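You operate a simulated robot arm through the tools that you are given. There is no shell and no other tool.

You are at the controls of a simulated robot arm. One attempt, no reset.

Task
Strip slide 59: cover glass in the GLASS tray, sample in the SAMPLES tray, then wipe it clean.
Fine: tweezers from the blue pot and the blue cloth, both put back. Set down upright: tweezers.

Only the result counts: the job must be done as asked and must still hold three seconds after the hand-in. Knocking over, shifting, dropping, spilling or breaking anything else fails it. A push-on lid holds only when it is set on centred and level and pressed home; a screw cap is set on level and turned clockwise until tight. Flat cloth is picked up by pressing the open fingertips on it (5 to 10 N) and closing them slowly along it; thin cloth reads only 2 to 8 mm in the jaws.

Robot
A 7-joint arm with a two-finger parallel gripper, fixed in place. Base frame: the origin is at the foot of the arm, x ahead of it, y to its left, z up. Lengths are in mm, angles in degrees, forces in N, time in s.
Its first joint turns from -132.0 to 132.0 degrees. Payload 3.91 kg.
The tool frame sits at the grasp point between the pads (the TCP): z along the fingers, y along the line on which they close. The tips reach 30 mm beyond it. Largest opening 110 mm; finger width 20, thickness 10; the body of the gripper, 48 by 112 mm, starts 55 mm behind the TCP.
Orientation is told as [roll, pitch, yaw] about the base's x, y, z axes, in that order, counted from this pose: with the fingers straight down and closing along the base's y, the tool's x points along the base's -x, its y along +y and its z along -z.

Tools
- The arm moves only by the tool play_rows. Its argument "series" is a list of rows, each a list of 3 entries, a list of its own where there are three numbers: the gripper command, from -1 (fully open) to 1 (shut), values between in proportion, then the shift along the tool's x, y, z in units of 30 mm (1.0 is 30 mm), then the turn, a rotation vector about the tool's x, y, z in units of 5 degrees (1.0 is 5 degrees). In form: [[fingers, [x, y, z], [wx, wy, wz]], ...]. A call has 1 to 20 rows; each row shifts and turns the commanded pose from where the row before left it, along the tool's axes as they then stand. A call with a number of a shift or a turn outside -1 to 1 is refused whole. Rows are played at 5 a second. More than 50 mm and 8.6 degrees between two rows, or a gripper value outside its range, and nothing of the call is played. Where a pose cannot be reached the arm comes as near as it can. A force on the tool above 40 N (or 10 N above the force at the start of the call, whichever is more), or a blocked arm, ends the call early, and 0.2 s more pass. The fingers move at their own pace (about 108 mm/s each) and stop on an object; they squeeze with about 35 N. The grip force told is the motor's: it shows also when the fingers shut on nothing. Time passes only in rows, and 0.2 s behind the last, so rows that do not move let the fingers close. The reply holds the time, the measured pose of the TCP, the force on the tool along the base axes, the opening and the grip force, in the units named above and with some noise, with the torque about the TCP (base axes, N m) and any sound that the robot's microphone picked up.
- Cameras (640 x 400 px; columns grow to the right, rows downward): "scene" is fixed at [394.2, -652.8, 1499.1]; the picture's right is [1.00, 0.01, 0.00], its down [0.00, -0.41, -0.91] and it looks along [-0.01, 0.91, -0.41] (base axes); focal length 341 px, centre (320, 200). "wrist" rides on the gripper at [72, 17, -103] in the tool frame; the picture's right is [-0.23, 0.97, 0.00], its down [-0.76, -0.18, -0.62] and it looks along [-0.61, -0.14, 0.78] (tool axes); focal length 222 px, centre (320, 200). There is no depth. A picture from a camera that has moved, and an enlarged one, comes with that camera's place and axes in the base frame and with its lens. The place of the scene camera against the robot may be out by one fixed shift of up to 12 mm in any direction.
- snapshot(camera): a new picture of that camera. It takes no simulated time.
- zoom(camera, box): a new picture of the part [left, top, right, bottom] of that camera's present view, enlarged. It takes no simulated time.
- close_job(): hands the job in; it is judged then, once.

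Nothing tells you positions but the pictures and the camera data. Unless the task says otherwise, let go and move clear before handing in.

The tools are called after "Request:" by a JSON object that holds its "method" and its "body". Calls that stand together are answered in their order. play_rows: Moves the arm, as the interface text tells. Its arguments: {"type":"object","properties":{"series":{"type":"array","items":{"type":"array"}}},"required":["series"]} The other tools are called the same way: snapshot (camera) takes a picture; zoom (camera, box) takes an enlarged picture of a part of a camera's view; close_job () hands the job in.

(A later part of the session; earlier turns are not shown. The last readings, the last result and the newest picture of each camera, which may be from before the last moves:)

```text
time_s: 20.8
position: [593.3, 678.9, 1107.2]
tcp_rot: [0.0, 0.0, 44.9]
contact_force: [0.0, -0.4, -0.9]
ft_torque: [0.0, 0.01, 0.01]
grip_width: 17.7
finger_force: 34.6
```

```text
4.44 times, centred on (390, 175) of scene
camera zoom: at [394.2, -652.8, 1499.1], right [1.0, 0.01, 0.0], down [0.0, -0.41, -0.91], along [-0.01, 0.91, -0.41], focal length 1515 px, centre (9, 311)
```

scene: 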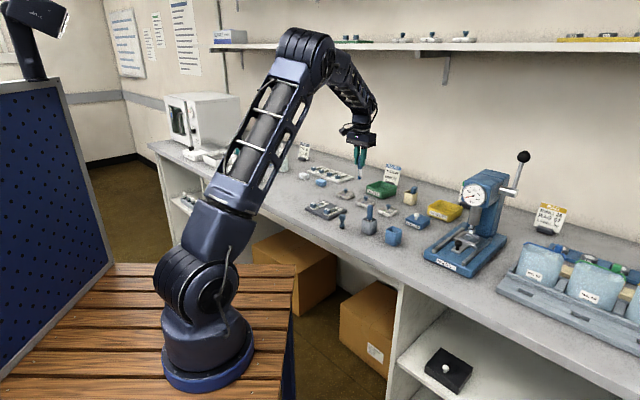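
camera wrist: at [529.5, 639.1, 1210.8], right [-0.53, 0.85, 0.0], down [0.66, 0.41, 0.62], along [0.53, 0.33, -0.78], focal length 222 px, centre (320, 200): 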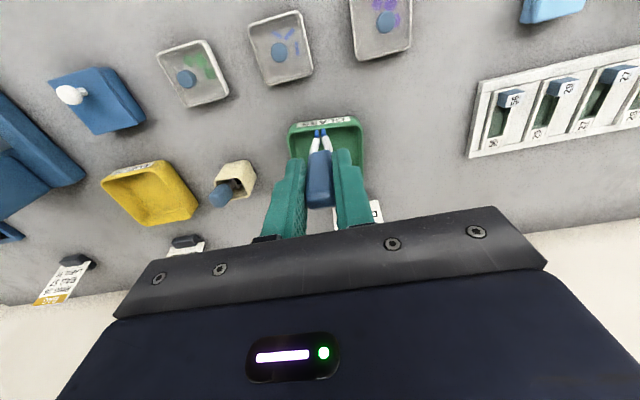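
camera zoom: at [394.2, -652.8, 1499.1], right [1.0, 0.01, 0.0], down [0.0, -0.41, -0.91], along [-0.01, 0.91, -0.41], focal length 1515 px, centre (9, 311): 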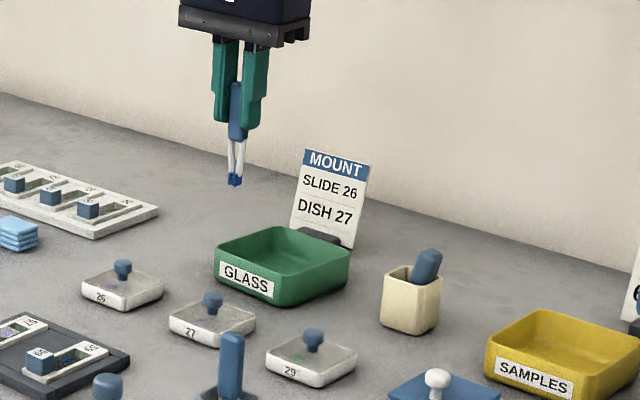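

Green tray's front rim runs from about (634, 660) to (580, 724), centre about (635, 720). I'll move over its front-centre and descend part-way.

Request:
{"method": "play_rows", "body": {"series": [[1, [-0.87, -0.05, 0], [0, 0, 0]], [1, [-0.87, -0.05, 0], [0, 0, 0]], [1, [0, 0, 0.9], [0, 0, 0]], [1, [0, 0, 0.9], [0, 0, 0]], [1, [0, 0, 0], [0, 0, 0]]]}}

Request:
{"method": "snapshot", "body": {"camera": "wrist"}}

Request:
{"method": "zoom", "body": {"camera": "scene", "box": [360, 150, 430, 210]}}

```text
time_s: 22.0
position: [630.4, 714.3, 1055.3]
tcp_rot: [0.0, 0.0, 44.9]
contact_force: [-0.2, -0.5, -0.6]
ft_torque: [-0.01, 0.01, 0.01]
grip_width: 17.9
finger_force: 34.9
```

```text
taken
camera wrist: at [567.1, 674.6, 1158.2], right [-0.53, 0.85, 0.0], down [0.66, 0.41, 0.62], along [0.53, 0.33, -0.78], focal length 222 px, centre (320, 200)
```

wrist: 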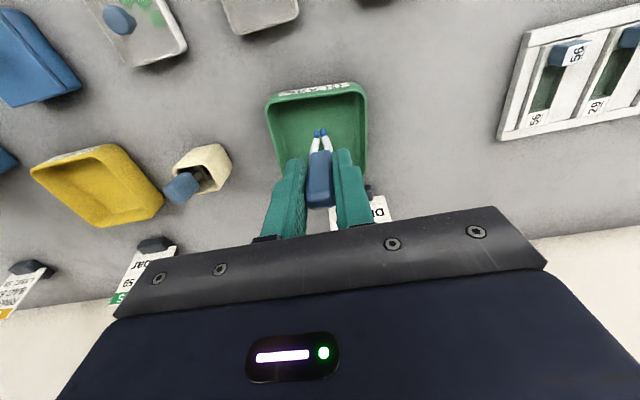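

```text
6.67 times, centred on (395, 180) of scene
camera zoom: at [394.2, -652.8, 1499.1], right [1.0, 0.01, 0.0], down [0.0, -0.41, -0.91], along [-0.01, 0.91, -0.41], focal length 2272 px, centre (-180, 333)
```

zoom: 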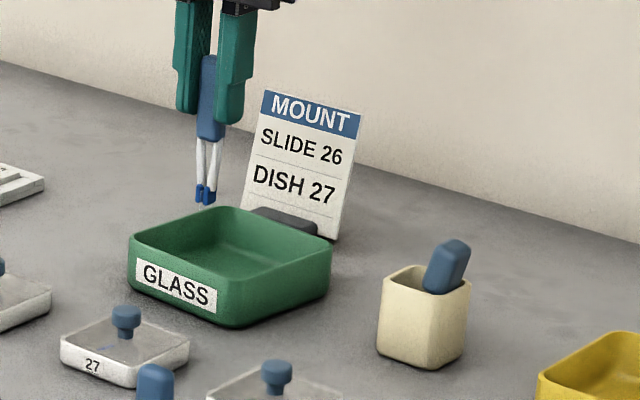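

Request:
{"method": "play_rows", "body": {"series": [[1, [-0.27, 0, 0.5], [0, 0, 0]], [1, [0, 0, 0.8], [0, 0, 0]], [1, [0, 0, 0], [0, 0, 0]]]}}

Request:
{"method": "play_rows", "body": {"series": [[1, [0, 0, 0.08], [0, 0, 0]], [1, [0, 0, 0], [0, 0, 0]]]}}

Request:
{"method": "zoom", "body": {"camera": "wrist", "box": [260, 60, 390, 180]}}

Request:
{"method": "zoom", "body": {"camera": "scene", "box": [360, 150, 430, 210]}}

```text
time_s: 22.8
position: [637.5, 718.4, 1018.3]
tcp_rot: [0.0, 0.0, 45.0]
contact_force: [-0.5, 0.0, 0.0]
ft_torque: [0.07, -0.03, -0.02]
grip_width: 17.8
finger_force: 35.1
```

```text
time_s: 23.4
position: [636.6, 719.2, 1014.6]
tcp_rot: [0.0, 0.0, 45.0]
contact_force: [0.7, 0.1, -0.5]
ft_torque: [0.0, 0.01, -0.05]
grip_width: 17.7
finger_force: 35.1
```

```text
3.33 times, centred on (325, 120) of wrist
camera zoom: at [573.7, 679.4, 1117.2], right [-0.53, 0.85, 0.0], down [0.66, 0.41, 0.62], along [0.53, 0.33, -0.78], focal length 740 px, centre (303, 467)
```

zoom: 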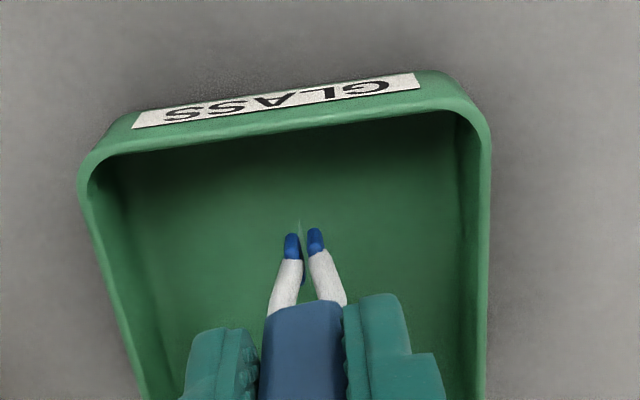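

```text
6.67 times, centred on (395, 180) of scene
camera zoom: at [394.2, -652.8, 1499.1], right [1.0, 0.01, 0.0], down [0.0, -0.41, -0.91], along [-0.01, 0.91, -0.41], focal length 2272 px, centre (-180, 333)
```

zoom: 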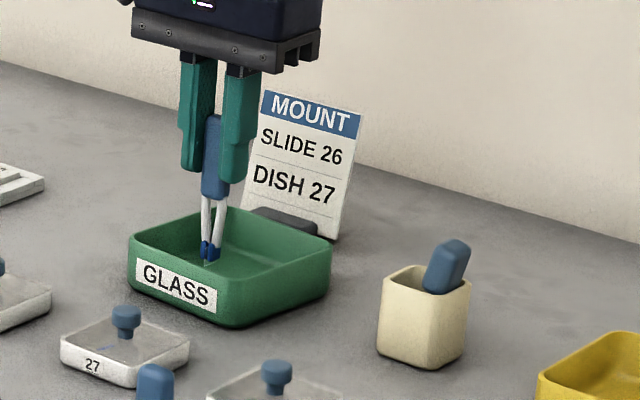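

Request:
{"method": "play_rows", "body": {"series": [[1, [0, 0, 0.1], [0, 0, 0]], [1, [0, 0, 0.1], [0, 0, 0]], [1, [0, 0, 0.1], [0, 0, 0]]]}}

Request:
{"method": "play_rows", "body": {"series": [[1, [0, 0, 0.07], [0, 0, 0]], [1, [0, 0, 0], [0, 0, 0]]]}}

Request:
{"method": "zoom", "body": {"camera": "wrist", "box": [290, 90, 350, 150]}}

```text
time_s: 24.2
position: [636.4, 718.4, 1004.2]
tcp_rot: [0.2, -0.1, 45.0]
contact_force: [-0.2, -0.9, -0.4]
ft_torque: [0.0, -0.03, 0.0]
grip_width: 17.7
finger_force: 34.8
```

```text
time_s: 24.8
position: [635.2, 715.9, 1001.6]
tcp_rot: [0.1, -0.1, 45.0]
contact_force: [-0.1, 0.3, -0.5]
ft_torque: [0.01, 0.02, -0.03]
grip_width: 17.9
finger_force: 35.3
```

```text
6.67 times, centred on (320, 120) of wrist
camera zoom: at [572.8, 678.7, 1105.0], right [-0.53, 0.85, 0.0], down [0.66, 0.41, 0.62], along [0.53, 0.33, -0.78], focal length 1481 px, centre (320, 733)
```

zoom: 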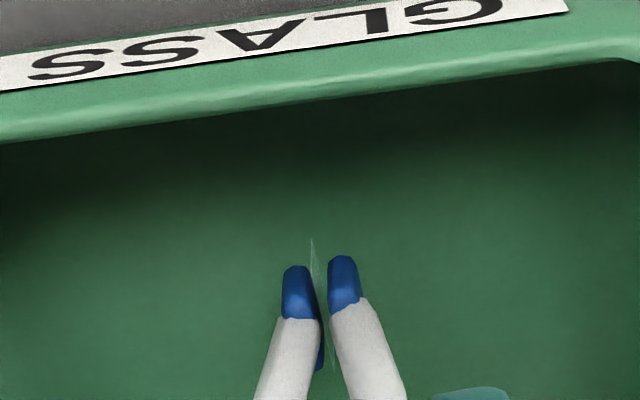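

Request:
{"method": "play_rows", "body": {"series": [[1, [0, 0, 0.05], [0, 0, 0]], [1, [0, 0, 0.05], [0, 0, 0]], [1, [0, 0, 0], [0, 0, 0]]]}}

Request:
{"method": "play_rows", "body": {"series": [[1, [0, 0, 0.05], [0, 0, 0]], [1, [0, 0, 0], [0, 0, 0]]]}}

Request:
{"method": "zoom", "body": {"camera": "wrist", "box": [290, 90, 350, 150]}}

```text
time_s: 25.6
position: [635.7, 717.8, 998.7]
tcp_rot: [-0.1, 0.1, 45.1]
contact_force: [-0.5, 0.5, 0.5]
ft_torque: [0.0, -0.01, 0.04]
grip_width: 17.8
finger_force: 34.7
```

```text
time_s: 26.2
position: [635.3, 717.9, 997.3]
tcp_rot: [0.0, 0.0, 45.0]
contact_force: [-0.5, -0.6, -0.6]
ft_torque: [0.0, 0.03, 0.02]
grip_width: 17.7
finger_force: 35.4
```

```text
6.67 times, centred on (320, 120) of wrist
camera zoom: at [573.2, 678.9, 1100.4], right [-0.53, 0.85, 0.0], down [0.66, 0.41, 0.62], along [0.53, 0.33, -0.78], focal length 1481 px, centre (320, 733)
```

zoom: 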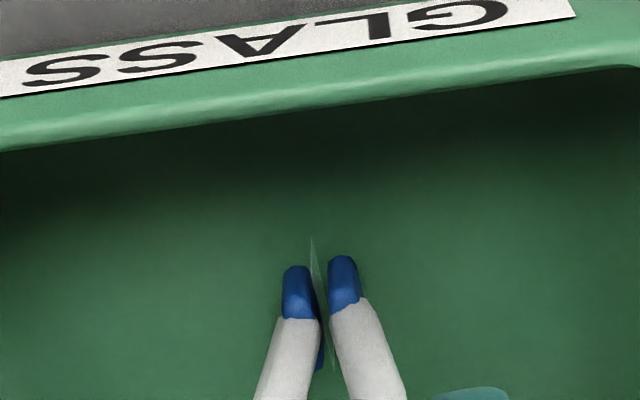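

Request:
{"method": "play_rows", "body": {"series": [[1, [0, 0, 0.05], [0, 0, 0]], [1, [0, 0, 0.05], [0, 0, 0]], [1, [0, 0, 0], [0, 0, 0]]]}}

Request:
{"method": "play_rows", "body": {"series": [[1, [0, 0, 0.05], [0, 0, 0]], [1, [0, 0, 0], [0, 0, 0]]]}}

Request:
{"method": "zoom", "body": {"camera": "wrist", "box": [290, 90, 350, 150]}}

```text
time_s: 27.0
position: [636.0, 718.2, 994.4]
tcp_rot: [0.1, 0.0, 45.0]
contact_force: [0.4, 0.3, -0.2]
ft_torque: [0.0, -0.02, 0.0]
grip_width: 17.6
finger_force: 35.4
```

```text
time_s: 27.6
position: [635.4, 719.1, 992.7]
tcp_rot: [0.0, 0.0, 45.0]
contact_force: [-0.1, 0.0, 0.7]
ft_torque: [-0.04, -0.01, -0.02]
grip_width: 17.7
finger_force: 35.0
```

```text
6.67 times, centred on (320, 120) of wrist
camera zoom: at [572.6, 679.7, 1096.2], right [-0.53, 0.85, 0.0], down [0.66, 0.41, 0.62], along [0.53, 0.33, -0.78], focal length 1481 px, centre (320, 733)
```

zoom: 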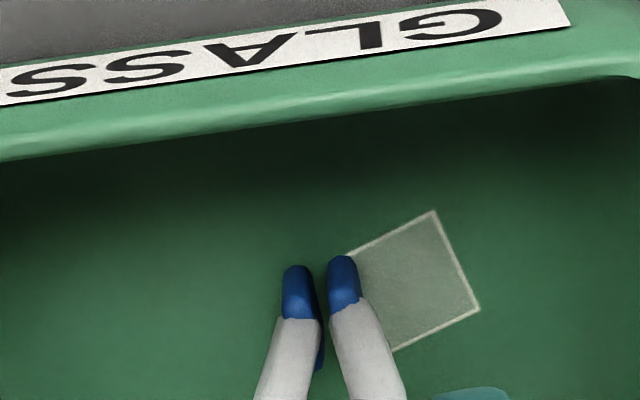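

The glass let go by itself and lies flat and intact in the GLASS tray. I'll rise and retrace the commanded path to hover over the sample strip on slide 59.

Request:
{"method": "play_rows", "body": {"series": [[1, [0, 0, -0.4], [0, 0, 0]], [1, [0, 0, -1], [0, 0, 0]], [1, [0, 0, -1], [0, 0, 0]], [1, [0, 0, -1], [0, 0, 0]], [1, [0.921, 0.01, 0], [0, 0, 0]], [1, [0.921, 0.01, 0], [0, 0, 0]], [1, [0.921, 0.01, 0], [0, 0, 0]], [1, [0.921, 0.01, 0], [0, 0, 0]], [1, [0.921, 0.01, 0], [0, 0, 0]], [1, [0.921, 0.01, 0], [0, 0, 0]], [1, [0.921, 0.01, 0], [0, 0, 0]], [1, [0.921, 0.01, 0], [0, 0, 0]], [1, [0.921, 0.01, 0], [0, 0, 0]], [1, [0.921, 0.01, 0], [0, 0, 0]], [1, [0, 0, 0.9], [0, 0, 0]], [1, [0, 0, 0.9], [0, 0, 0]], [1, [0, 0, 0.4], [0, 0, 0]], [1, [0, 0, 0], [0, 0, 0]]]}}

Request:
{"method": "zoom", "body": {"camera": "wrist", "box": [280, 70, 360, 150]}}

Request:
{"method": "zoom", "body": {"camera": "scene", "box": [320, 150, 430, 220]}}

```text
time_s: 31.4
position: [439.1, 525.0, 1026.8]
tcp_rot: [0.0, 0.0, 45.1]
contact_force: [-0.2, -0.4, 0.1]
ft_torque: [0.03, -0.02, 0.02]
grip_width: 17.7
finger_force: 34.7
```

```text
5.00 times, centred on (320, 110) of wrist
camera zoom: at [375.9, 486.2, 1130.4], right [-0.53, 0.85, 0.0], down [0.66, 0.41, 0.62], along [0.53, 0.33, -0.78], focal length 1111 px, centre (320, 650)
```

zoom: 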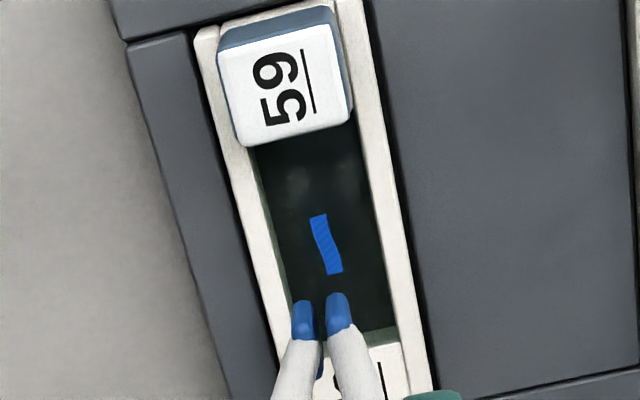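

```text
5.71 times, centred on (375, 185) of scene
camera zoom: at [394.2, -652.8, 1499.1], right [1.0, 0.01, 0.0], down [0.0, -0.41, -0.91], along [-0.01, 0.91, -0.41], focal length 1947 px, centre (6, 286)
```

zoom: 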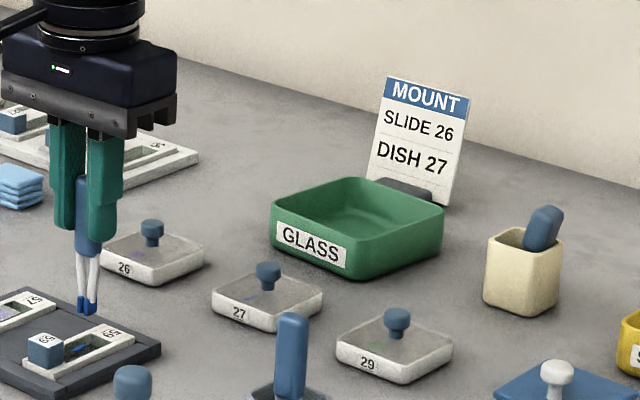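

Request:
{"method": "play_rows", "body": {"series": [[1, [0, 0.04, 0.3], [0, 0, 0]], [1, [0, 0, 0.3], [0, 0, 0]], [1, [0, 0, 0.06], [0, 0, 0]], [1, [0, 0, 0], [0, 0, 0]]]}}

Request:
{"method": "play_rows", "body": {"series": [[1, [0, 0, 0.05], [0, 0, 0]], [1, [0, 0, 0], [0, 0, 0]]]}}

Request:
{"method": "zoom", "body": {"camera": "wrist", "box": [290, 90, 350, 150]}}

```text
time_s: 32.4
position: [438.2, 525.7, 1007.4]
tcp_rot: [0.0, -0.1, 45.0]
contact_force: [0.6, -0.1, 0.7]
ft_torque: [0.01, -0.02, 0.02]
grip_width: 17.7
finger_force: 35.2
```

```text
time_s: 33.0
position: [439.3, 525.5, 1006.6]
tcp_rot: [-0.1, 0.1, 45.0]
contact_force: [-0.1, 0.0, 0.1]
ft_torque: [0.0, 0.02, 0.02]
grip_width: 17.8
finger_force: 35.4
```

```text
6.67 times, centred on (320, 120) of wrist
camera zoom: at [375.8, 487.2, 1110.2], right [-0.53, 0.85, 0.0], down [0.66, 0.41, 0.62], along [0.53, 0.33, -0.78], focal length 1481 px, centre (320, 733)
```

zoom: 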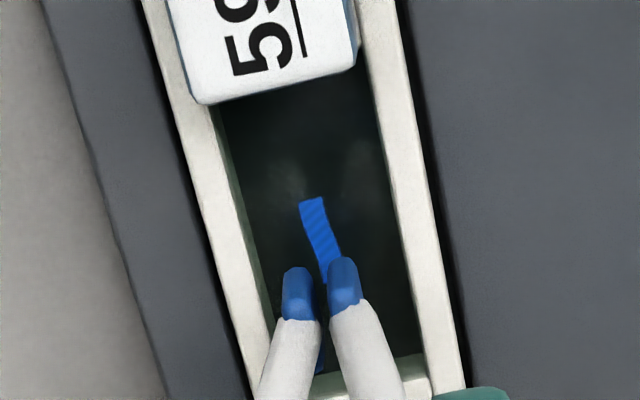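

Request:
{"method": "play_rows", "body": {"series": [[1, [0, 0, 0.1], [0, 0, 0]], [1, [0, 0, 0], [0, 0, 0]]]}}

Request:
{"method": "play_rows", "body": {"series": [[1, [0, 0, 0.06], [0, 0, 0]], [1, [0, 0, 0], [0, 0, 0]]]}}

Request:
{"method": "zoom", "body": {"camera": "wrist", "box": [290, 90, 350, 150]}}

```text
time_s: 33.6
position: [439.0, 524.8, 1003.7]
tcp_rot: [0.1, 0.0, 45.0]
contact_force: [0.4, -0.4, -0.3]
ft_torque: [0.01, -0.02, -0.01]
grip_width: 17.6
finger_force: 34.9
```

```text
time_s: 34.2
position: [438.3, 525.5, 1002.8]
tcp_rot: [0.1, -0.1, 45.0]
contact_force: [-0.3, -0.9, 5.1]
ft_torque: [-0.09, -0.01, 0.04]
grip_width: 17.9
finger_force: 34.8
```

```text
6.67 times, centred on (320, 120) of wrist
camera zoom: at [375.2, 487.2, 1105.6], right [-0.53, 0.85, 0.0], down [0.66, 0.41, 0.62], along [0.53, 0.33, -0.78], focal length 1481 px, centre (320, 733)
```

zoom: 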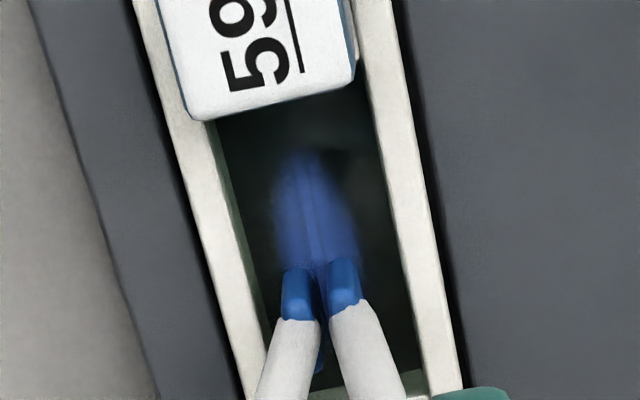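

Request:
{"method": "play_rows", "body": {"series": [[1, [0, 0, -0.1], [0, 0, 0]], [1, [0, 0, -0.2], [0, 0, 0]], [1, [0, 0, -0.4], [0, 0, 0]], [1, [0, 0, -0.4], [0, 0, 0]], [1, [0, 0, 0], [0, 0, 0]]]}}

Request:
{"method": "zoom", "body": {"camera": "wrist", "box": [290, 80, 350, 140]}}

Request:
{"method": "zoom", "body": {"camera": "scene", "box": [325, 190, 350, 215]}}

```text
time_s: 35.4
position: [439.1, 527.9, 1034.6]
tcp_rot: [0.1, 0.0, 45.0]
contact_force: [-0.6, -0.7, 0.6]
ft_torque: [0.02, 0.0, -0.03]
grip_width: 17.9
finger_force: 34.9
```

```text
6.67 times, centred on (320, 110) of wrist
camera zoom: at [375.7, 488.7, 1138.3], right [-0.53, 0.85, 0.0], down [0.66, 0.41, 0.62], along [0.53, 0.33, -0.78], focal length 1481 px, centre (320, 800)
```

zoom: 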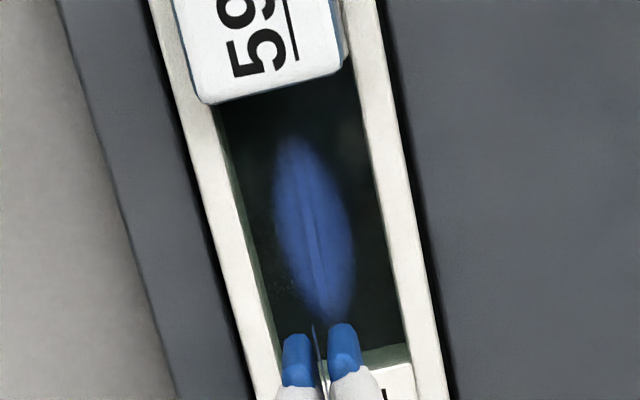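

```text
16.00 times, centred on (338, 202) of scene
camera zoom: at [394.2, -652.8, 1499.1], right [1.0, 0.01, 0.0], down [0.0, -0.41, -0.91], along [-0.01, 0.91, -0.41], focal length 5453 px, centre (40, 160)
```

zoom: 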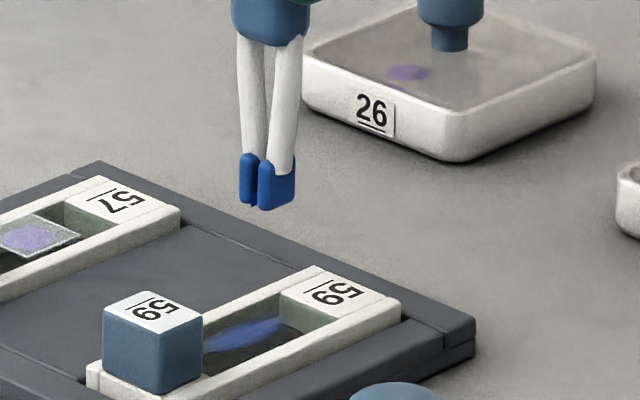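

The sample is held between the tips and a blue smear is left to wipe. The yellow SAMPLES tray looks to be around (835, 525); I'll rise and travel toward it for a closer look, minding the press.

Request:
{"method": "play_rows", "body": {"series": [[1, [0, 0, -0.85], [0, 0, 0]], [1, [0, 0, -0.85], [0, 0, 0]], [1, [0, 0, -0.85], [0, 0, 0]], [1, [-0.6, -0.82, 0], [0, 0, 0]], [1, [-0.6, -0.82, 0], [0, 0, 0]], [1, [-0.6, -0.82, 0], [0, 0, 0]], [1, [-0.6, -0.82, 0], [0, 0, 0]], [1, [-0.6, -0.82, 0], [0, 0, 0]], [1, [-0.6, -0.82, 0], [0, 0, 0]], [1, [-0.6, -0.82, 0], [0, 0, 0]], [1, [-0.6, -0.82, 0], [0, 0, 0]], [1, [-0.6, -0.82, 0], [0, 0, 0]], [1, [-0.6, -0.82, 0], [0, 0, 0]], [1, [0, 0, 0], [0, 0, 0]]]}}

Request:
{"method": "snapshot", "body": {"camera": "wrist"}}

Request:
{"method": "snapshot", "body": {"camera": "scene"}}

```text
time_s: 38.4
position: [740.0, 480.0, 1112.9]
tcp_rot: [0.0, 0.0, 45.0]
contact_force: [-0.4, -0.4, -0.1]
ft_torque: [0.0, -0.02, 0.0]
grip_width: 17.7
finger_force: 35.1
```

```text
taken
camera wrist: at [677.6, 441.6, 1215.2], right [-0.53, 0.85, 0.0], down [0.66, 0.41, 0.62], along [0.53, 0.33, -0.78], focal length 222 px, centre (320, 200)
```

wrist: 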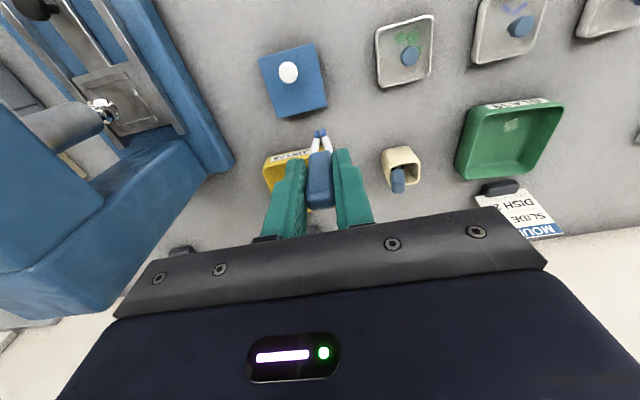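

```text
taken
```

scene: 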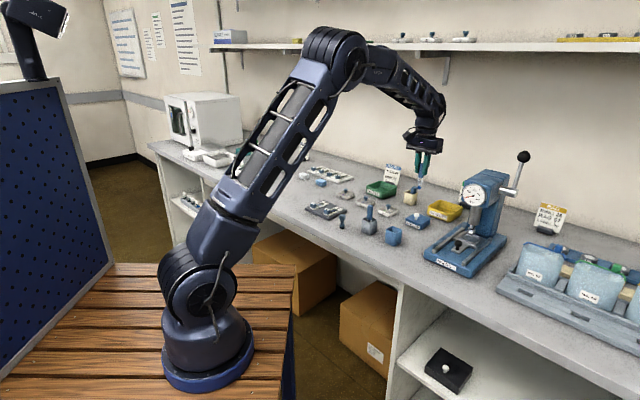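

Request:
{"method": "play_rows", "body": {"series": [[1, [-0.7, -0.42, 0], [0, 0, 0]], [1, [-0.7, -0.42, 0], [0, 0, 0]], [1, [-0.7, -0.42, 0.5], [0, 0, 0]], [1, [0, 0, 0.5], [0, 0, 0]], [1, [0, 0, 0], [0, 0, 0]]]}}

Request:
{"method": "snapshot", "body": {"camera": "wrist"}}

Request:
{"method": "zoom", "body": {"camera": "scene", "box": [390, 130, 530, 250]}}

```text
time_s: 39.6
position: [810.1, 499.1, 1080.5]
tcp_rot: [0.0, 0.0, 45.1]
contact_force: [-0.9, 0.7, 0.6]
ft_torque: [-0.01, 0.0, -0.06]
grip_width: 18.0
finger_force: 35.1
```

```text
taken
camera wrist: at [747.0, 460.0, 1183.7], right [-0.53, 0.85, 0.0], down [0.66, 0.41, 0.62], along [0.53, 0.33, -0.78], focal length 222 px, centre (320, 200)
```

wrist: 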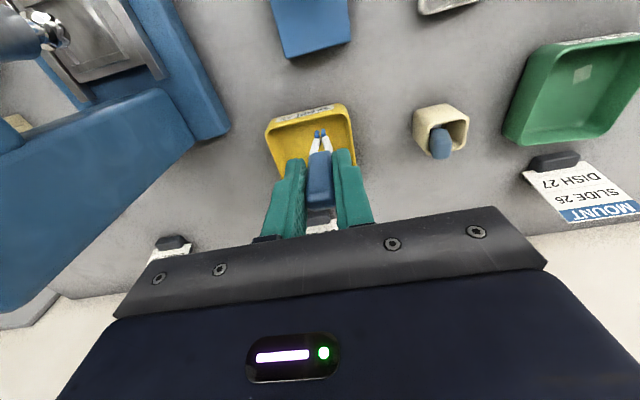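

```text
3.33 times, centred on (460, 190) of scene
camera zoom: at [394.2, -652.8, 1499.1], right [1.0, 0.01, 0.0], down [0.0, -0.41, -0.91], along [-0.01, 0.91, -0.41], focal length 1136 px, centre (-147, 233)
```

zoom: 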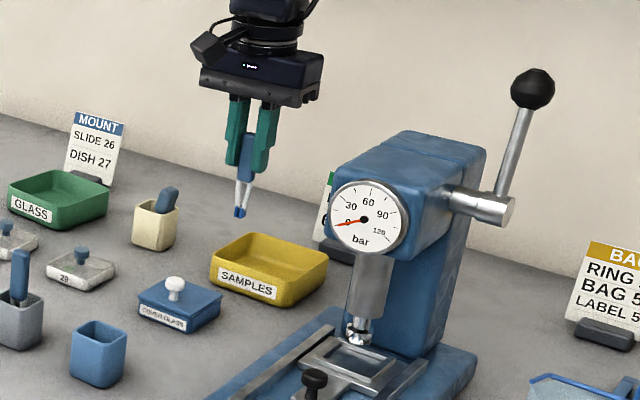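

Request:
{"method": "play_rows", "body": {"series": [[1, [-0.67, -0.27, 0], [0, 0, 0]], [1, [0, 0, 0.7], [0, 0, 0]], [1, [0, 0, 0.7], [0, 0, 0]], [1, [0, 0, 0], [0, 0, 0]]]}}

Request:
{"method": "snapshot", "body": {"camera": "wrist"}}

Request:
{"method": "zoom", "body": {"camera": "scene", "box": [430, 160, 480, 230]}}

```text
time_s: 40.6
position: [829.4, 505.7, 1041.4]
tcp_rot: [0.0, -0.1, 44.9]
contact_force: [0.8, 0.5, 0.0]
ft_torque: [-0.01, 0.0, 0.01]
grip_width: 17.9
finger_force: 35.0
```

```text
taken
camera wrist: at [765.9, 467.0, 1143.7], right [-0.53, 0.85, 0.0], down [0.66, 0.41, 0.62], along [0.53, 0.33, -0.78], focal length 222 px, centre (320, 200)
```

wrist: 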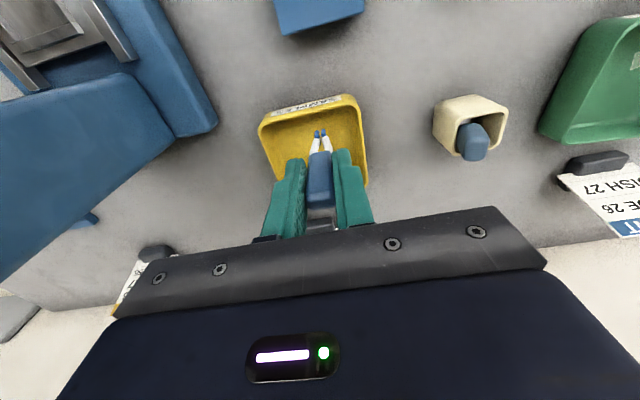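

```text
5.71 times, centred on (455, 195) of scene
camera zoom: at [394.2, -652.8, 1499.1], right [1.0, 0.01, 0.0], down [0.0, -0.41, -0.91], along [-0.01, 0.91, -0.41], focal length 1947 px, centre (-451, 229)
```

zoom: 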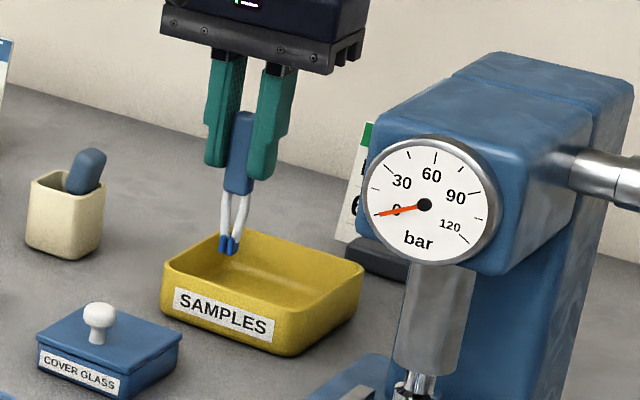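

Request:
{"method": "play_rows", "body": {"series": [[1, [-0.2, -0.1, 0.3], [0, 0, 0]], [1, [0, 0, 0.5], [0, 0, 0]], [1, [0, 0, 0.4], [0, 0, 0]], [1, [0, 0, 0], [0, 0, 0]]]}}

Request:
{"method": "zoom", "body": {"camera": "wrist", "box": [260, 60, 380, 180]}}

Request:
{"method": "zoom", "body": {"camera": "scene", "box": [430, 160, 480, 230]}}

```text
time_s: 41.6
position: [836.4, 507.3, 1002.0]
tcp_rot: [0.0, 0.1, 45.0]
contact_force: [0.7, 0.6, -0.9]
ft_torque: [-0.03, -0.01, 0.0]
grip_width: 17.8
finger_force: 35.0
```

```text
3.33 times, centred on (320, 120) of wrist
camera zoom: at [773.7, 468.9, 1106.1], right [-0.53, 0.85, 0.0], down [0.66, 0.41, 0.62], along [0.53, 0.33, -0.78], focal length 740 px, centre (320, 467)
```

zoom: 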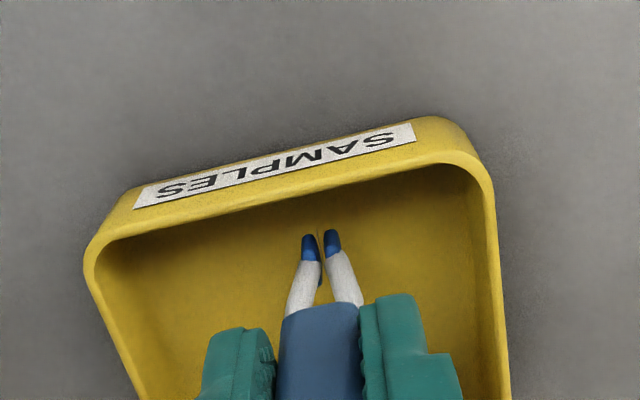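

```text
5.71 times, centred on (455, 195) of scene
camera zoom: at [394.2, -652.8, 1499.1], right [1.0, 0.01, 0.0], down [0.0, -0.41, -0.91], along [-0.01, 0.91, -0.41], focal length 1947 px, centre (-451, 229)
```

zoom: 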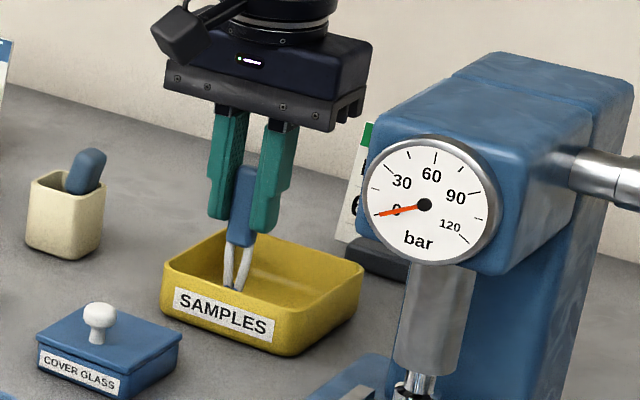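

Request:
{"method": "play_rows", "body": {"series": [[1, [0, 0, 0.07], [0, 0, 0]], [1, [0, 0, 0.07], [0, 0, 0]], [1, [0, 0, 0.07], [0, 0, 0]], [1, [0, 0, 0], [0, 0, 0]]]}}

Request:
{"method": "play_rows", "body": {"series": [[1, [0, 0, 0.06], [0, 0, 0]], [1, [0, 0, 0], [0, 0, 0]]]}}

Request:
{"method": "zoom", "body": {"camera": "wrist", "box": [290, 90, 350, 150]}}

```text
time_s: 42.6
position: [838.0, 507.9, 996.4]
tcp_rot: [0.0, -0.1, 45.0]
contact_force: [0.2, 0.2, -0.2]
ft_torque: [0.0, 0.0, 0.01]
grip_width: 17.8
finger_force: 35.2
```

```text
time_s: 43.2
position: [836.6, 507.7, 996.1]
tcp_rot: [0.0, 0.0, 45.0]
contact_force: [-0.2, 0.4, 0.9]
ft_torque: [0.01, -0.02, 0.03]
grip_width: 17.4
finger_force: 35.3
```

```text
6.67 times, centred on (320, 120) of wrist
camera zoom: at [774.4, 469.1, 1098.9], right [-0.53, 0.85, 0.0], down [0.66, 0.41, 0.62], along [0.53, 0.33, -0.78], focal length 1481 px, centre (320, 733)
```

zoom: 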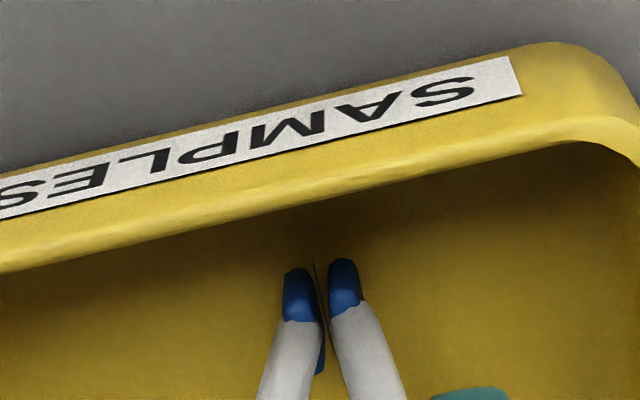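

Request:
{"method": "play_rows", "body": {"series": [[1, [0, 0, 0.06], [0, 0, 0]], [1, [0, 0, 0.03], [0, 0, 0]], [1, [0, 0, 0], [0, 0, 0]]]}}

Request:
{"method": "play_rows", "body": {"series": [[1, [0, 0, 0.05], [0, 0, 0]], [1, [0, 0, 0], [0, 0, 0]]]}}

Request:
{"method": "zoom", "body": {"camera": "wrist", "box": [290, 90, 350, 150]}}

```text
time_s: 44.0
position: [837.4, 507.9, 993.5]
tcp_rot: [0.1, 0.0, 45.1]
contact_force: [0.2, -0.2, 0.3]
ft_torque: [0.0, 0.01, 0.0]
grip_width: 17.7
finger_force: 35.2
```

```text
time_s: 44.6
position: [836.9, 506.8, 993.5]
tcp_rot: [0.0, -0.1, 45.1]
contact_force: [-0.1, 0.8, 3.1]
ft_torque: [-0.01, -0.01, 0.01]
grip_width: 17.8
finger_force: 35.3
```

```text
6.67 times, centred on (320, 120) of wrist
camera zoom: at [773.7, 468.7, 1096.1], right [-0.53, 0.85, 0.0], down [0.66, 0.41, 0.62], along [0.53, 0.33, -0.78], focal length 1481 px, centre (320, 733)
```

zoom: 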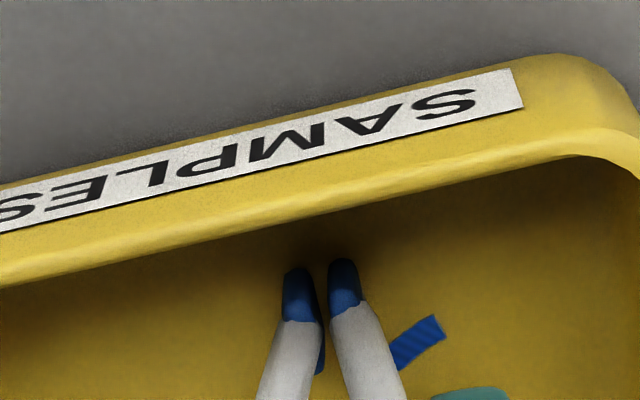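

Sample strip is in the SAMPLES tray. Now I lift out and carry the tweezers back over the blue pot at the recorded grasp spot (627, 316).

Request:
{"method": "play_rows", "body": {"series": [[1, [0, 0, -0.5], [0, 0, 0]], [1, [0, 0, -0.9], [0, 0, 0]], [1, [0, 0, -0.9], [0, 0, 0]], [1, [0, 0, -0.9], [0, 0, 0]], [1, [0, 0, -0.9], [0, 0, 0]], [1, [0.945, 0.045, 0], [0, 0, 0]], [1, [0.945, 0.045, 0], [0, 0, 0]], [1, [0.945, 0.045, 0], [0, 0, 0]], [1, [0.945, 0.045, 0], [0, 0, 0]], [1, [0.945, 0.045, 0], [0, 0, 0]], [1, [0.945, 0.045, 0], [0, 0, 0]], [1, [0.945, 0.045, 0], [0, 0, 0]], [1, [0.945, 0.045, 0], [0, 0, 0]], [1, [0.945, 0.045, 0], [0, 0, 0]], [1, [0.945, 0.045, 0], [0, 0, 0]], [1, [0, 0, 0], [0, 0, 0]], [1, [0, 0, 0], [0, 0, 0]]]}}

Request:
{"method": "snapshot", "body": {"camera": "wrist"}}

Request:
{"method": "zoom", "body": {"camera": "scene", "box": [350, 160, 480, 260]}}

```text
time_s: 48.2
position: [628.6, 314.7, 1117.5]
tcp_rot: [-0.1, 0.1, 45.0]
contact_force: [0.2, -0.5, -0.7]
ft_torque: [0.0, -0.03, -0.03]
grip_width: 17.8
finger_force: 34.8
```

```text
taken
camera wrist: at [564.6, 276.8, 1220.3], right [-0.53, 0.85, 0.0], down [0.66, 0.41, 0.62], along [0.53, 0.33, -0.78], focal length 222 px, centre (320, 200)
```

wrist: 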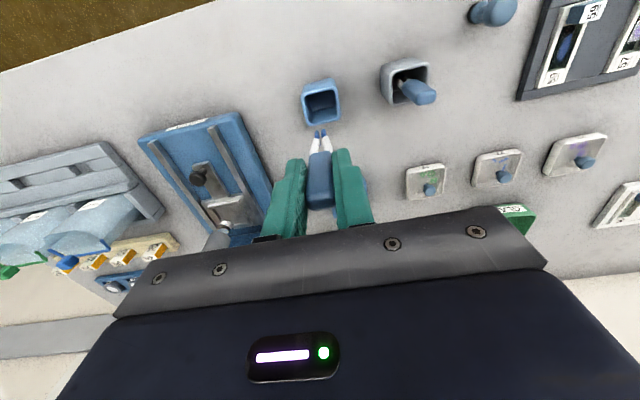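

```text
4.00 times, centred on (415, 210) of scene
camera zoom: at [394.2, -652.8, 1499.1], right [1.0, 0.01, 0.0], down [0.0, -0.41, -0.91], along [-0.01, 0.91, -0.41], focal length 1363 px, centre (-60, 160)
```

zoom: 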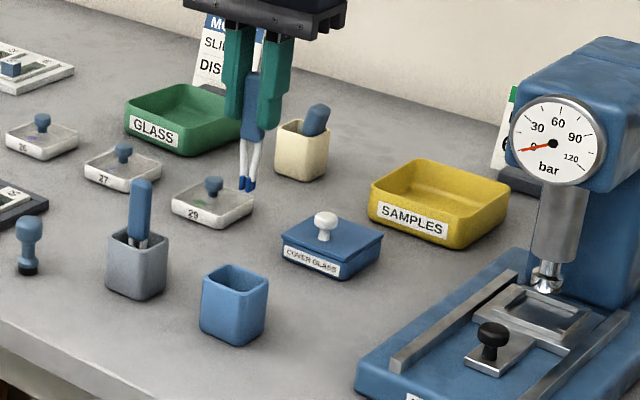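

Request:
{"method": "zoom", "body": {"camera": "wrist", "box": [280, 70, 380, 220]}}

```text
2.67 times, centred on (330, 145) of wrist
camera zoom: at [564.6, 276.8, 1220.3], right [-0.53, 0.85, 0.0], down [0.66, 0.41, 0.62], along [0.53, 0.33, -0.78], focal length 592 px, centre (293, 347)
```

zoom: 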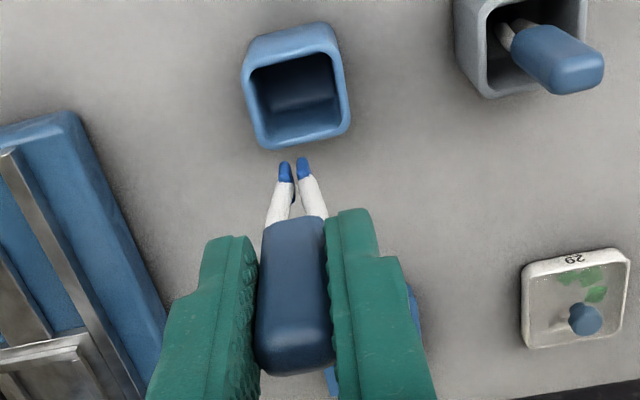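

Request:
{"method": "zoom", "body": {"camera": "wrist", "box": [300, 75, 345, 120]}}

Request:
{"method": "zoom", "body": {"camera": "scene", "box": [385, 220, 420, 250]}}

```text
8.89 times, centred on (322, 98) of wrist
camera zoom: at [564.6, 276.8, 1220.3], right [-0.53, 0.85, 0.0], down [0.66, 0.41, 0.62], along [0.53, 0.33, -0.78], focal length 1974 px, centre (298, 1111)
```

zoom: 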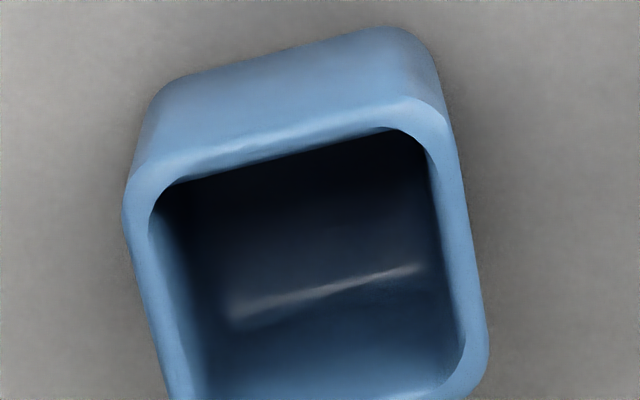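

```text
13.33 times, centred on (402, 235) of scene
camera zoom: at [394.2, -652.8, 1499.1], right [1.0, 0.01, 0.0], down [0.0, -0.41, -0.91], along [-0.01, 0.91, -0.41], focal length 4544 px, centre (-780, -267)
```

zoom: 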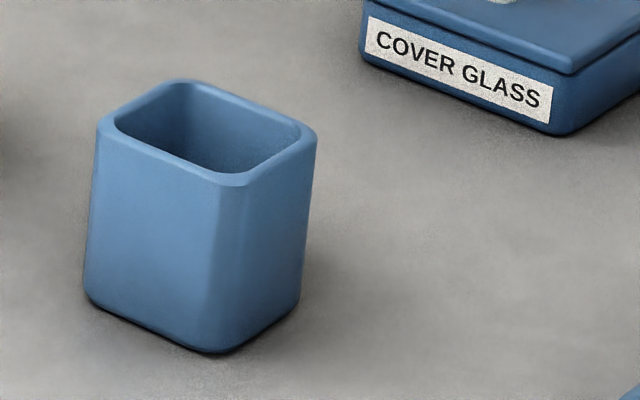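

Request:
{"method": "play_rows", "body": {"series": [[1, [-0.1, 0.03, 0], [0, 0, 0]], [1, [0, 0, 0.9], [0, 0, 0]], [1, [0, 0, 0.9], [0, 0, 0]], [1, [0, 0, 0.5], [0, 0, 0]], [1, [0, 0, 0], [0, 0, 0]]]}}

Request:
{"method": "zoom", "body": {"camera": "wrist", "box": [270, 60, 370, 160]}}

Request:
{"method": "zoom", "body": {"camera": "scene", "box": [370, 190, 420, 250]}}

```text
time_s: 49.4
position: [629.2, 321.3, 1046.3]
tcp_rot: [0.0, 0.1, 45.0]
contact_force: [0.1, -0.3, 0.0]
ft_torque: [-0.04, 0.0, -0.01]
grip_width: 17.6
finger_force: 35.9
```

```text
4.00 times, centred on (320, 110) of wrist
camera zoom: at [565.3, 282.3, 1149.3], right [-0.53, 0.85, 0.0], down [0.66, 0.41, 0.62], along [0.53, 0.33, -0.78], focal length 888 px, centre (320, 560)
```

zoom: 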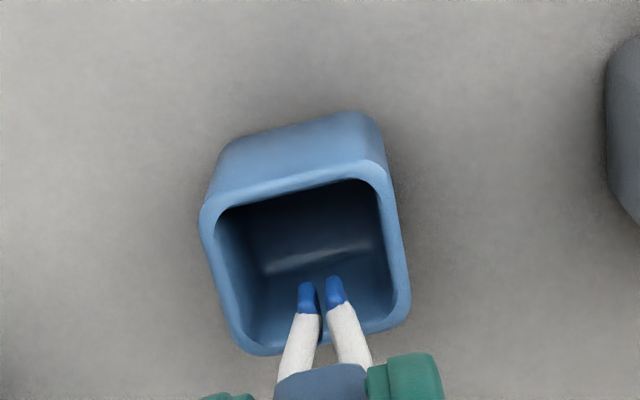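

```text
6.67 times, centred on (395, 220) of scene
camera zoom: at [394.2, -652.8, 1499.1], right [1.0, 0.01, 0.0], down [0.0, -0.41, -0.91], along [-0.01, 0.91, -0.41], focal length 2272 px, centre (-180, 67)
```

zoom: 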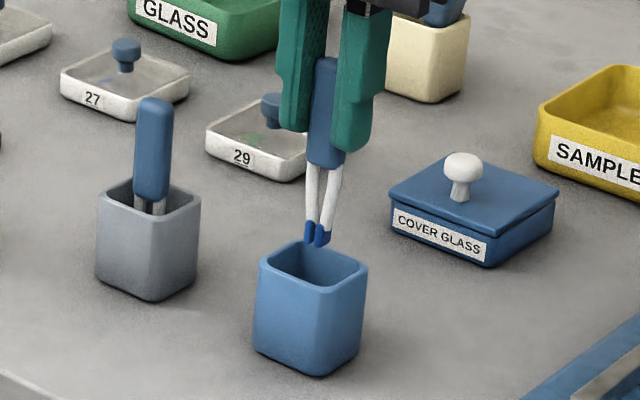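

The tips are nearly over the pot's centre (about 2 mm off). I'll correct and lower until the tips rest on the pot floor.

Request:
{"method": "play_rows", "body": {"series": [[1, [0.02, -0.06, 0], [0, 0, 0]], [1, [0, 0, 0.6], [0, 0, 0]], [1, [0, 0, 0.6], [0, 0, 0]], [1, [0, 0, 0.3], [0, 0, 0]], [1, [0, 0, 0], [0, 0, 0]]]}}

Request:
{"method": "play_rows", "body": {"series": [[1, [0, 0, 0.06], [0, 0, 0]], [1, [0, 0, 0], [0, 0, 0]]]}}

Request:
{"method": "zoom", "body": {"camera": "wrist", "box": [240, 90, 400, 220]}}

```text
time_s: 50.6
position: [629.2, 317.0, 1001.4]
tcp_rot: [0.0, 0.0, 44.9]
contact_force: [-0.8, -0.7, -0.9]
ft_torque: [-0.02, -0.03, -0.03]
grip_width: 17.9
finger_force: 35.3
```

```text
time_s: 51.2
position: [628.6, 317.3, 999.3]
tcp_rot: [0.0, 0.0, 45.0]
contact_force: [1.0, 0.0, 0.2]
ft_torque: [0.02, 0.0, 0.0]
grip_width: 17.6
finger_force: 35.1
```

```text
3.08 times, centred on (320, 155) of wrist
camera zoom: at [566.2, 279.0, 1102.3], right [-0.53, 0.85, 0.0], down [0.66, 0.41, 0.62], along [0.53, 0.33, -0.78], focal length 684 px, centre (320, 338)
```

zoom: 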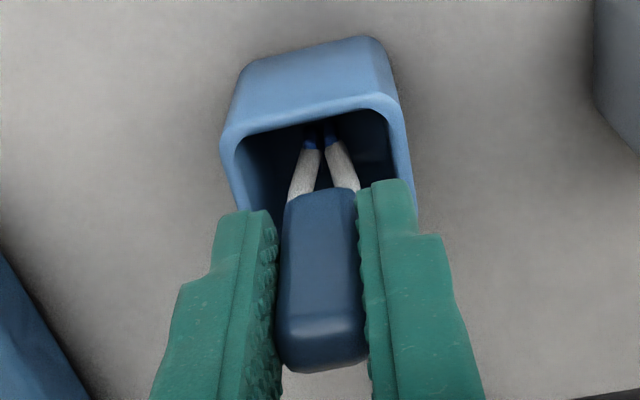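

Request:
{"method": "play_rows", "body": {"series": [[1, [0, 0, 0.06], [0, 0, 0]], [1, [0, 0, 0.06], [0, 0, 0]], [1, [0, 0, 0], [0, 0, 0]]]}}

Request:
{"method": "play_rows", "body": {"series": [[1, [0, 0, 0.05], [0, 0, 0]], [1, [0, 0, 0], [0, 0, 0]]]}}

```text
time_s: 52.0
position: [630.1, 318.9, 996.7]
tcp_rot: [0.0, 0.1, 45.0]
contact_force: [0.2, 0.2, -0.4]
ft_torque: [0.03, -0.01, 0.0]
grip_width: 17.8
finger_force: 34.6
```

```text
time_s: 52.6
position: [629.4, 317.8, 994.3]
tcp_rot: [0.0, -0.1, 45.0]
contact_force: [1.0, -1.2, -0.4]
ft_torque: [-0.02, 0.01, 0.01]
grip_width: 17.8
finger_force: 35.7
```

Request:
{"method": "play_rows", "body": {"series": [[1, [0, 0, 0.04], [0, 0, 0]], [1, [0, 0, 0], [0, 0, 0]]]}}

Request:
{"method": "play_rows", "body": {"series": [[1, [0, 0, 0.03], [0, 0, 0]], [1, [0, 0, 0], [0, 0, 0]]]}}

Request:
{"method": "zoom", "body": {"camera": "wrist", "box": [240, 90, 400, 220]}}

```text
time_s: 53.2
position: [630.5, 318.8, 993.9]
tcp_rot: [0.0, 0.0, 45.0]
contact_force: [-1.1, -1.5, 6.0]
ft_torque: [-0.07, 0.01, 0.0]
grip_width: 17.7
finger_force: 34.5
```

```text
time_s: 53.8
position: [630.0, 319.0, 993.9]
tcp_rot: [0.1, -0.1, 45.1]
contact_force: [-0.3, 0.4, 24.6]
ft_torque: [0.02, -0.07, -0.01]
grip_width: 17.8
finger_force: 34.5
```

```text
3.08 times, centred on (320, 155) of wrist
camera zoom: at [566.7, 279.8, 1096.3], right [-0.53, 0.85, 0.0], down [0.66, 0.41, 0.62], along [0.53, 0.33, -0.78], focal length 684 px, centre (320, 338)
```

zoom: 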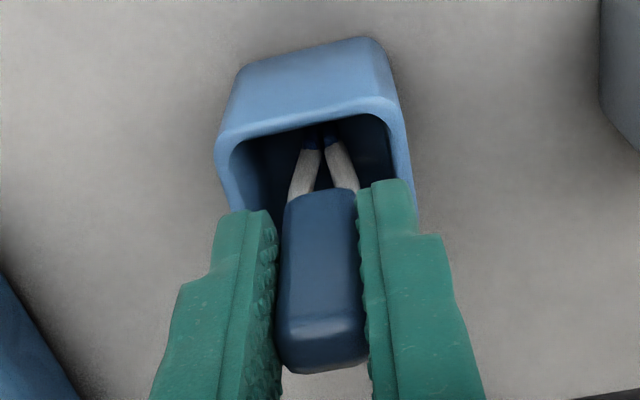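

The tips are on the pot floor, pressing 25 N. I'll relieve the load to a couple of newtons and then open slowly.

Request:
{"method": "play_rows", "body": {"series": [[1, [0, 0, -0.035], [0, 0, 0]], [1, [0, 0, 0], [0, 0, 0]]]}}

```text
time_s: 54.4
position: [629.1, 317.8, 993.1]
tcp_rot: [0.0, 0.0, 45.0]
contact_force: [3.2, 2.9, 13.2]
ft_torque: [0.34, -0.28, -0.01]
grip_width: 17.8
finger_force: 35.0
```

Request:
{"method": "play_rows", "body": {"series": [[1, [0, 0, -0.02], [0, 0, 0]], [1, [0, 0, 0], [0, 0, 0]]]}}

```text
time_s: 55.0
position: [630.0, 317.5, 992.8]
tcp_rot: [0.0, 0.1, 45.0]
contact_force: [-1.3, 1.0, 0.6]
ft_torque: [0.02, 0.05, -0.01]
grip_width: 17.7
finger_force: 34.7
```

Request:
{"method": "play_rows", "body": {"series": [[0.66, [0, 0, 0], [0, 0, 0]], [0.64, [0, 0, 0], [0, 0, 0]], [0.62, [0, 0, 0], [0, 0, 0]], [0.6, [0, 0, 0], [0, 0, 0]], [0.6, [0, 0, 0], [0, 0, 0]]]}}

Request:
{"method": "zoom", "body": {"camera": "wrist", "box": [240, 90, 400, 220]}}

Request:
{"method": "zoom", "body": {"camera": "scene", "box": [370, 190, 420, 250]}}

```text
time_s: 56.2
position: [630.5, 317.8, 994.3]
tcp_rot: [0.0, 0.0, 45.0]
contact_force: [0.2, -0.1, 0.7]
ft_torque: [0.01, -0.01, -0.02]
grip_width: 22.2
finger_force: 0.1
```

```text
3.08 times, centred on (320, 155) of wrist
camera zoom: at [567.0, 279.5, 1097.3], right [-0.53, 0.85, 0.0], down [0.66, 0.41, 0.62], along [0.53, 0.33, -0.78], focal length 684 px, centre (320, 338)
```

zoom: 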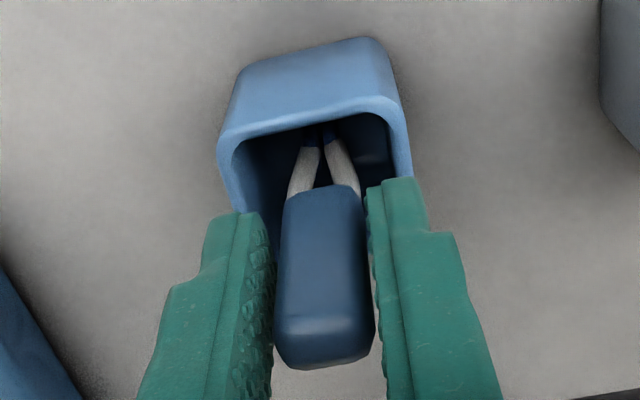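

```text
6.67 times, centred on (395, 220) of scene
camera zoom: at [394.2, -652.8, 1499.1], right [1.0, 0.01, 0.0], down [0.0, -0.41, -0.91], along [-0.01, 0.91, -0.41], focal length 2272 px, centre (-180, 67)
```

zoom: 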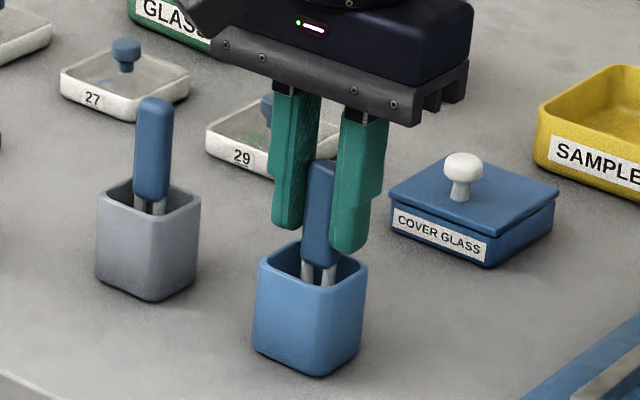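

Request:
{"method": "play_rows", "body": {"series": [[0.5, [0, 0, 0], [0, 0, 0]], [0.3, [0, 0, 0], [0, 0, 0]], [0.1, [0, 0, 0], [0, 0, 0]], [0.1, [0, 0, -0.4], [0, 0, 0]], [0.1, [0, 0, -0.8], [0, 0, 0]], [0.1, [0, 0, -0.8], [0, 0, 0]], [0.1, [0, 0, -0.9], [0, 0, 0]], [0.1, [0, 0, 0], [0, 0, 0]]]}}

Request:
{"method": "snapshot", "body": {"camera": "wrist"}}

Request:
{"method": "zoom", "body": {"camera": "scene", "box": [370, 190, 420, 250]}}

Request:
{"method": "zoom", "body": {"camera": "scene", "box": [270, 160, 360, 220]}}

```text
time_s: 58.0
position: [631.1, 317.1, 1080.4]
tcp_rot: [-0.1, 0.1, 45.0]
contact_force: [0.1, -1.1, 1.0]
ft_torque: [0.01, 0.01, 0.03]
grip_width: 49.8
finger_force: 0.1
```

```text
taken
camera wrist: at [567.3, 278.4, 1184.1], right [-0.53, 0.85, 0.0], down [0.66, 0.41, 0.62], along [0.53, 0.33, -0.78], focal length 222 px, centre (320, 200)
```

wrist: 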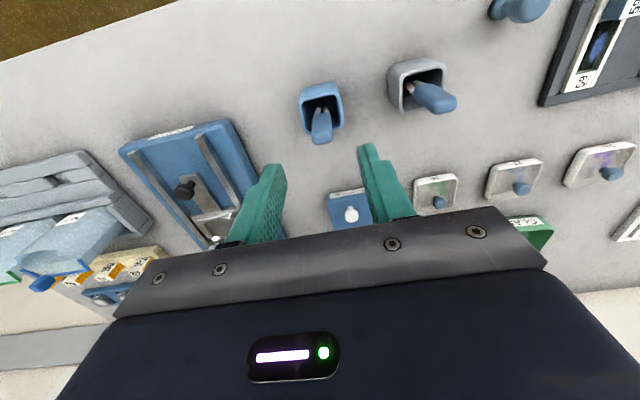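

```text
6.67 times, centred on (395, 220) of scene
camera zoom: at [394.2, -652.8, 1499.1], right [1.0, 0.01, 0.0], down [0.0, -0.41, -0.91], along [-0.01, 0.91, -0.41], focal length 2272 px, centre (-180, 67)
```

zoom: 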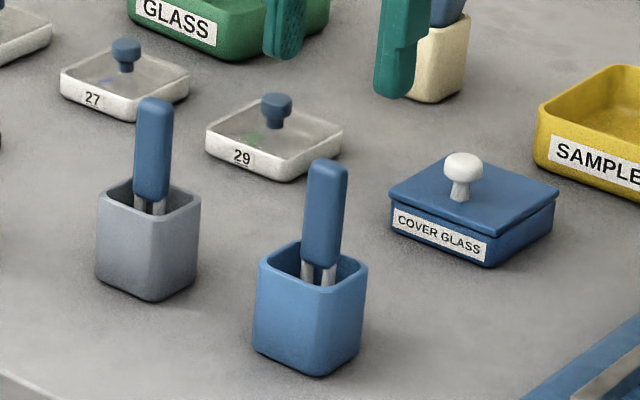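

```text
6.67 times, centred on (315, 190) of scene
camera zoom: at [394.2, -652.8, 1499.1], right [1.0, 0.01, 0.0], down [0.0, -0.41, -0.91], along [-0.01, 0.91, -0.41], focal length 2272 px, centre (353, 267)
```

zoom: 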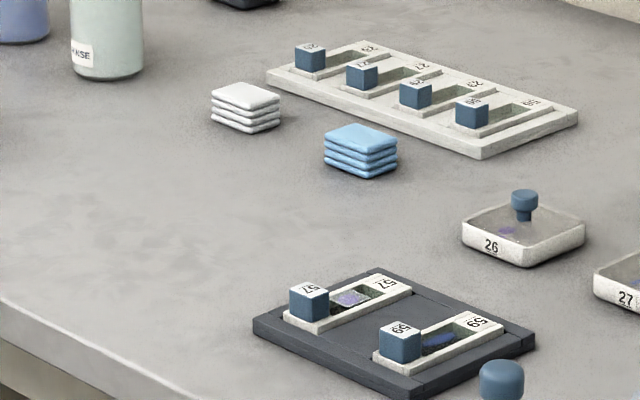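

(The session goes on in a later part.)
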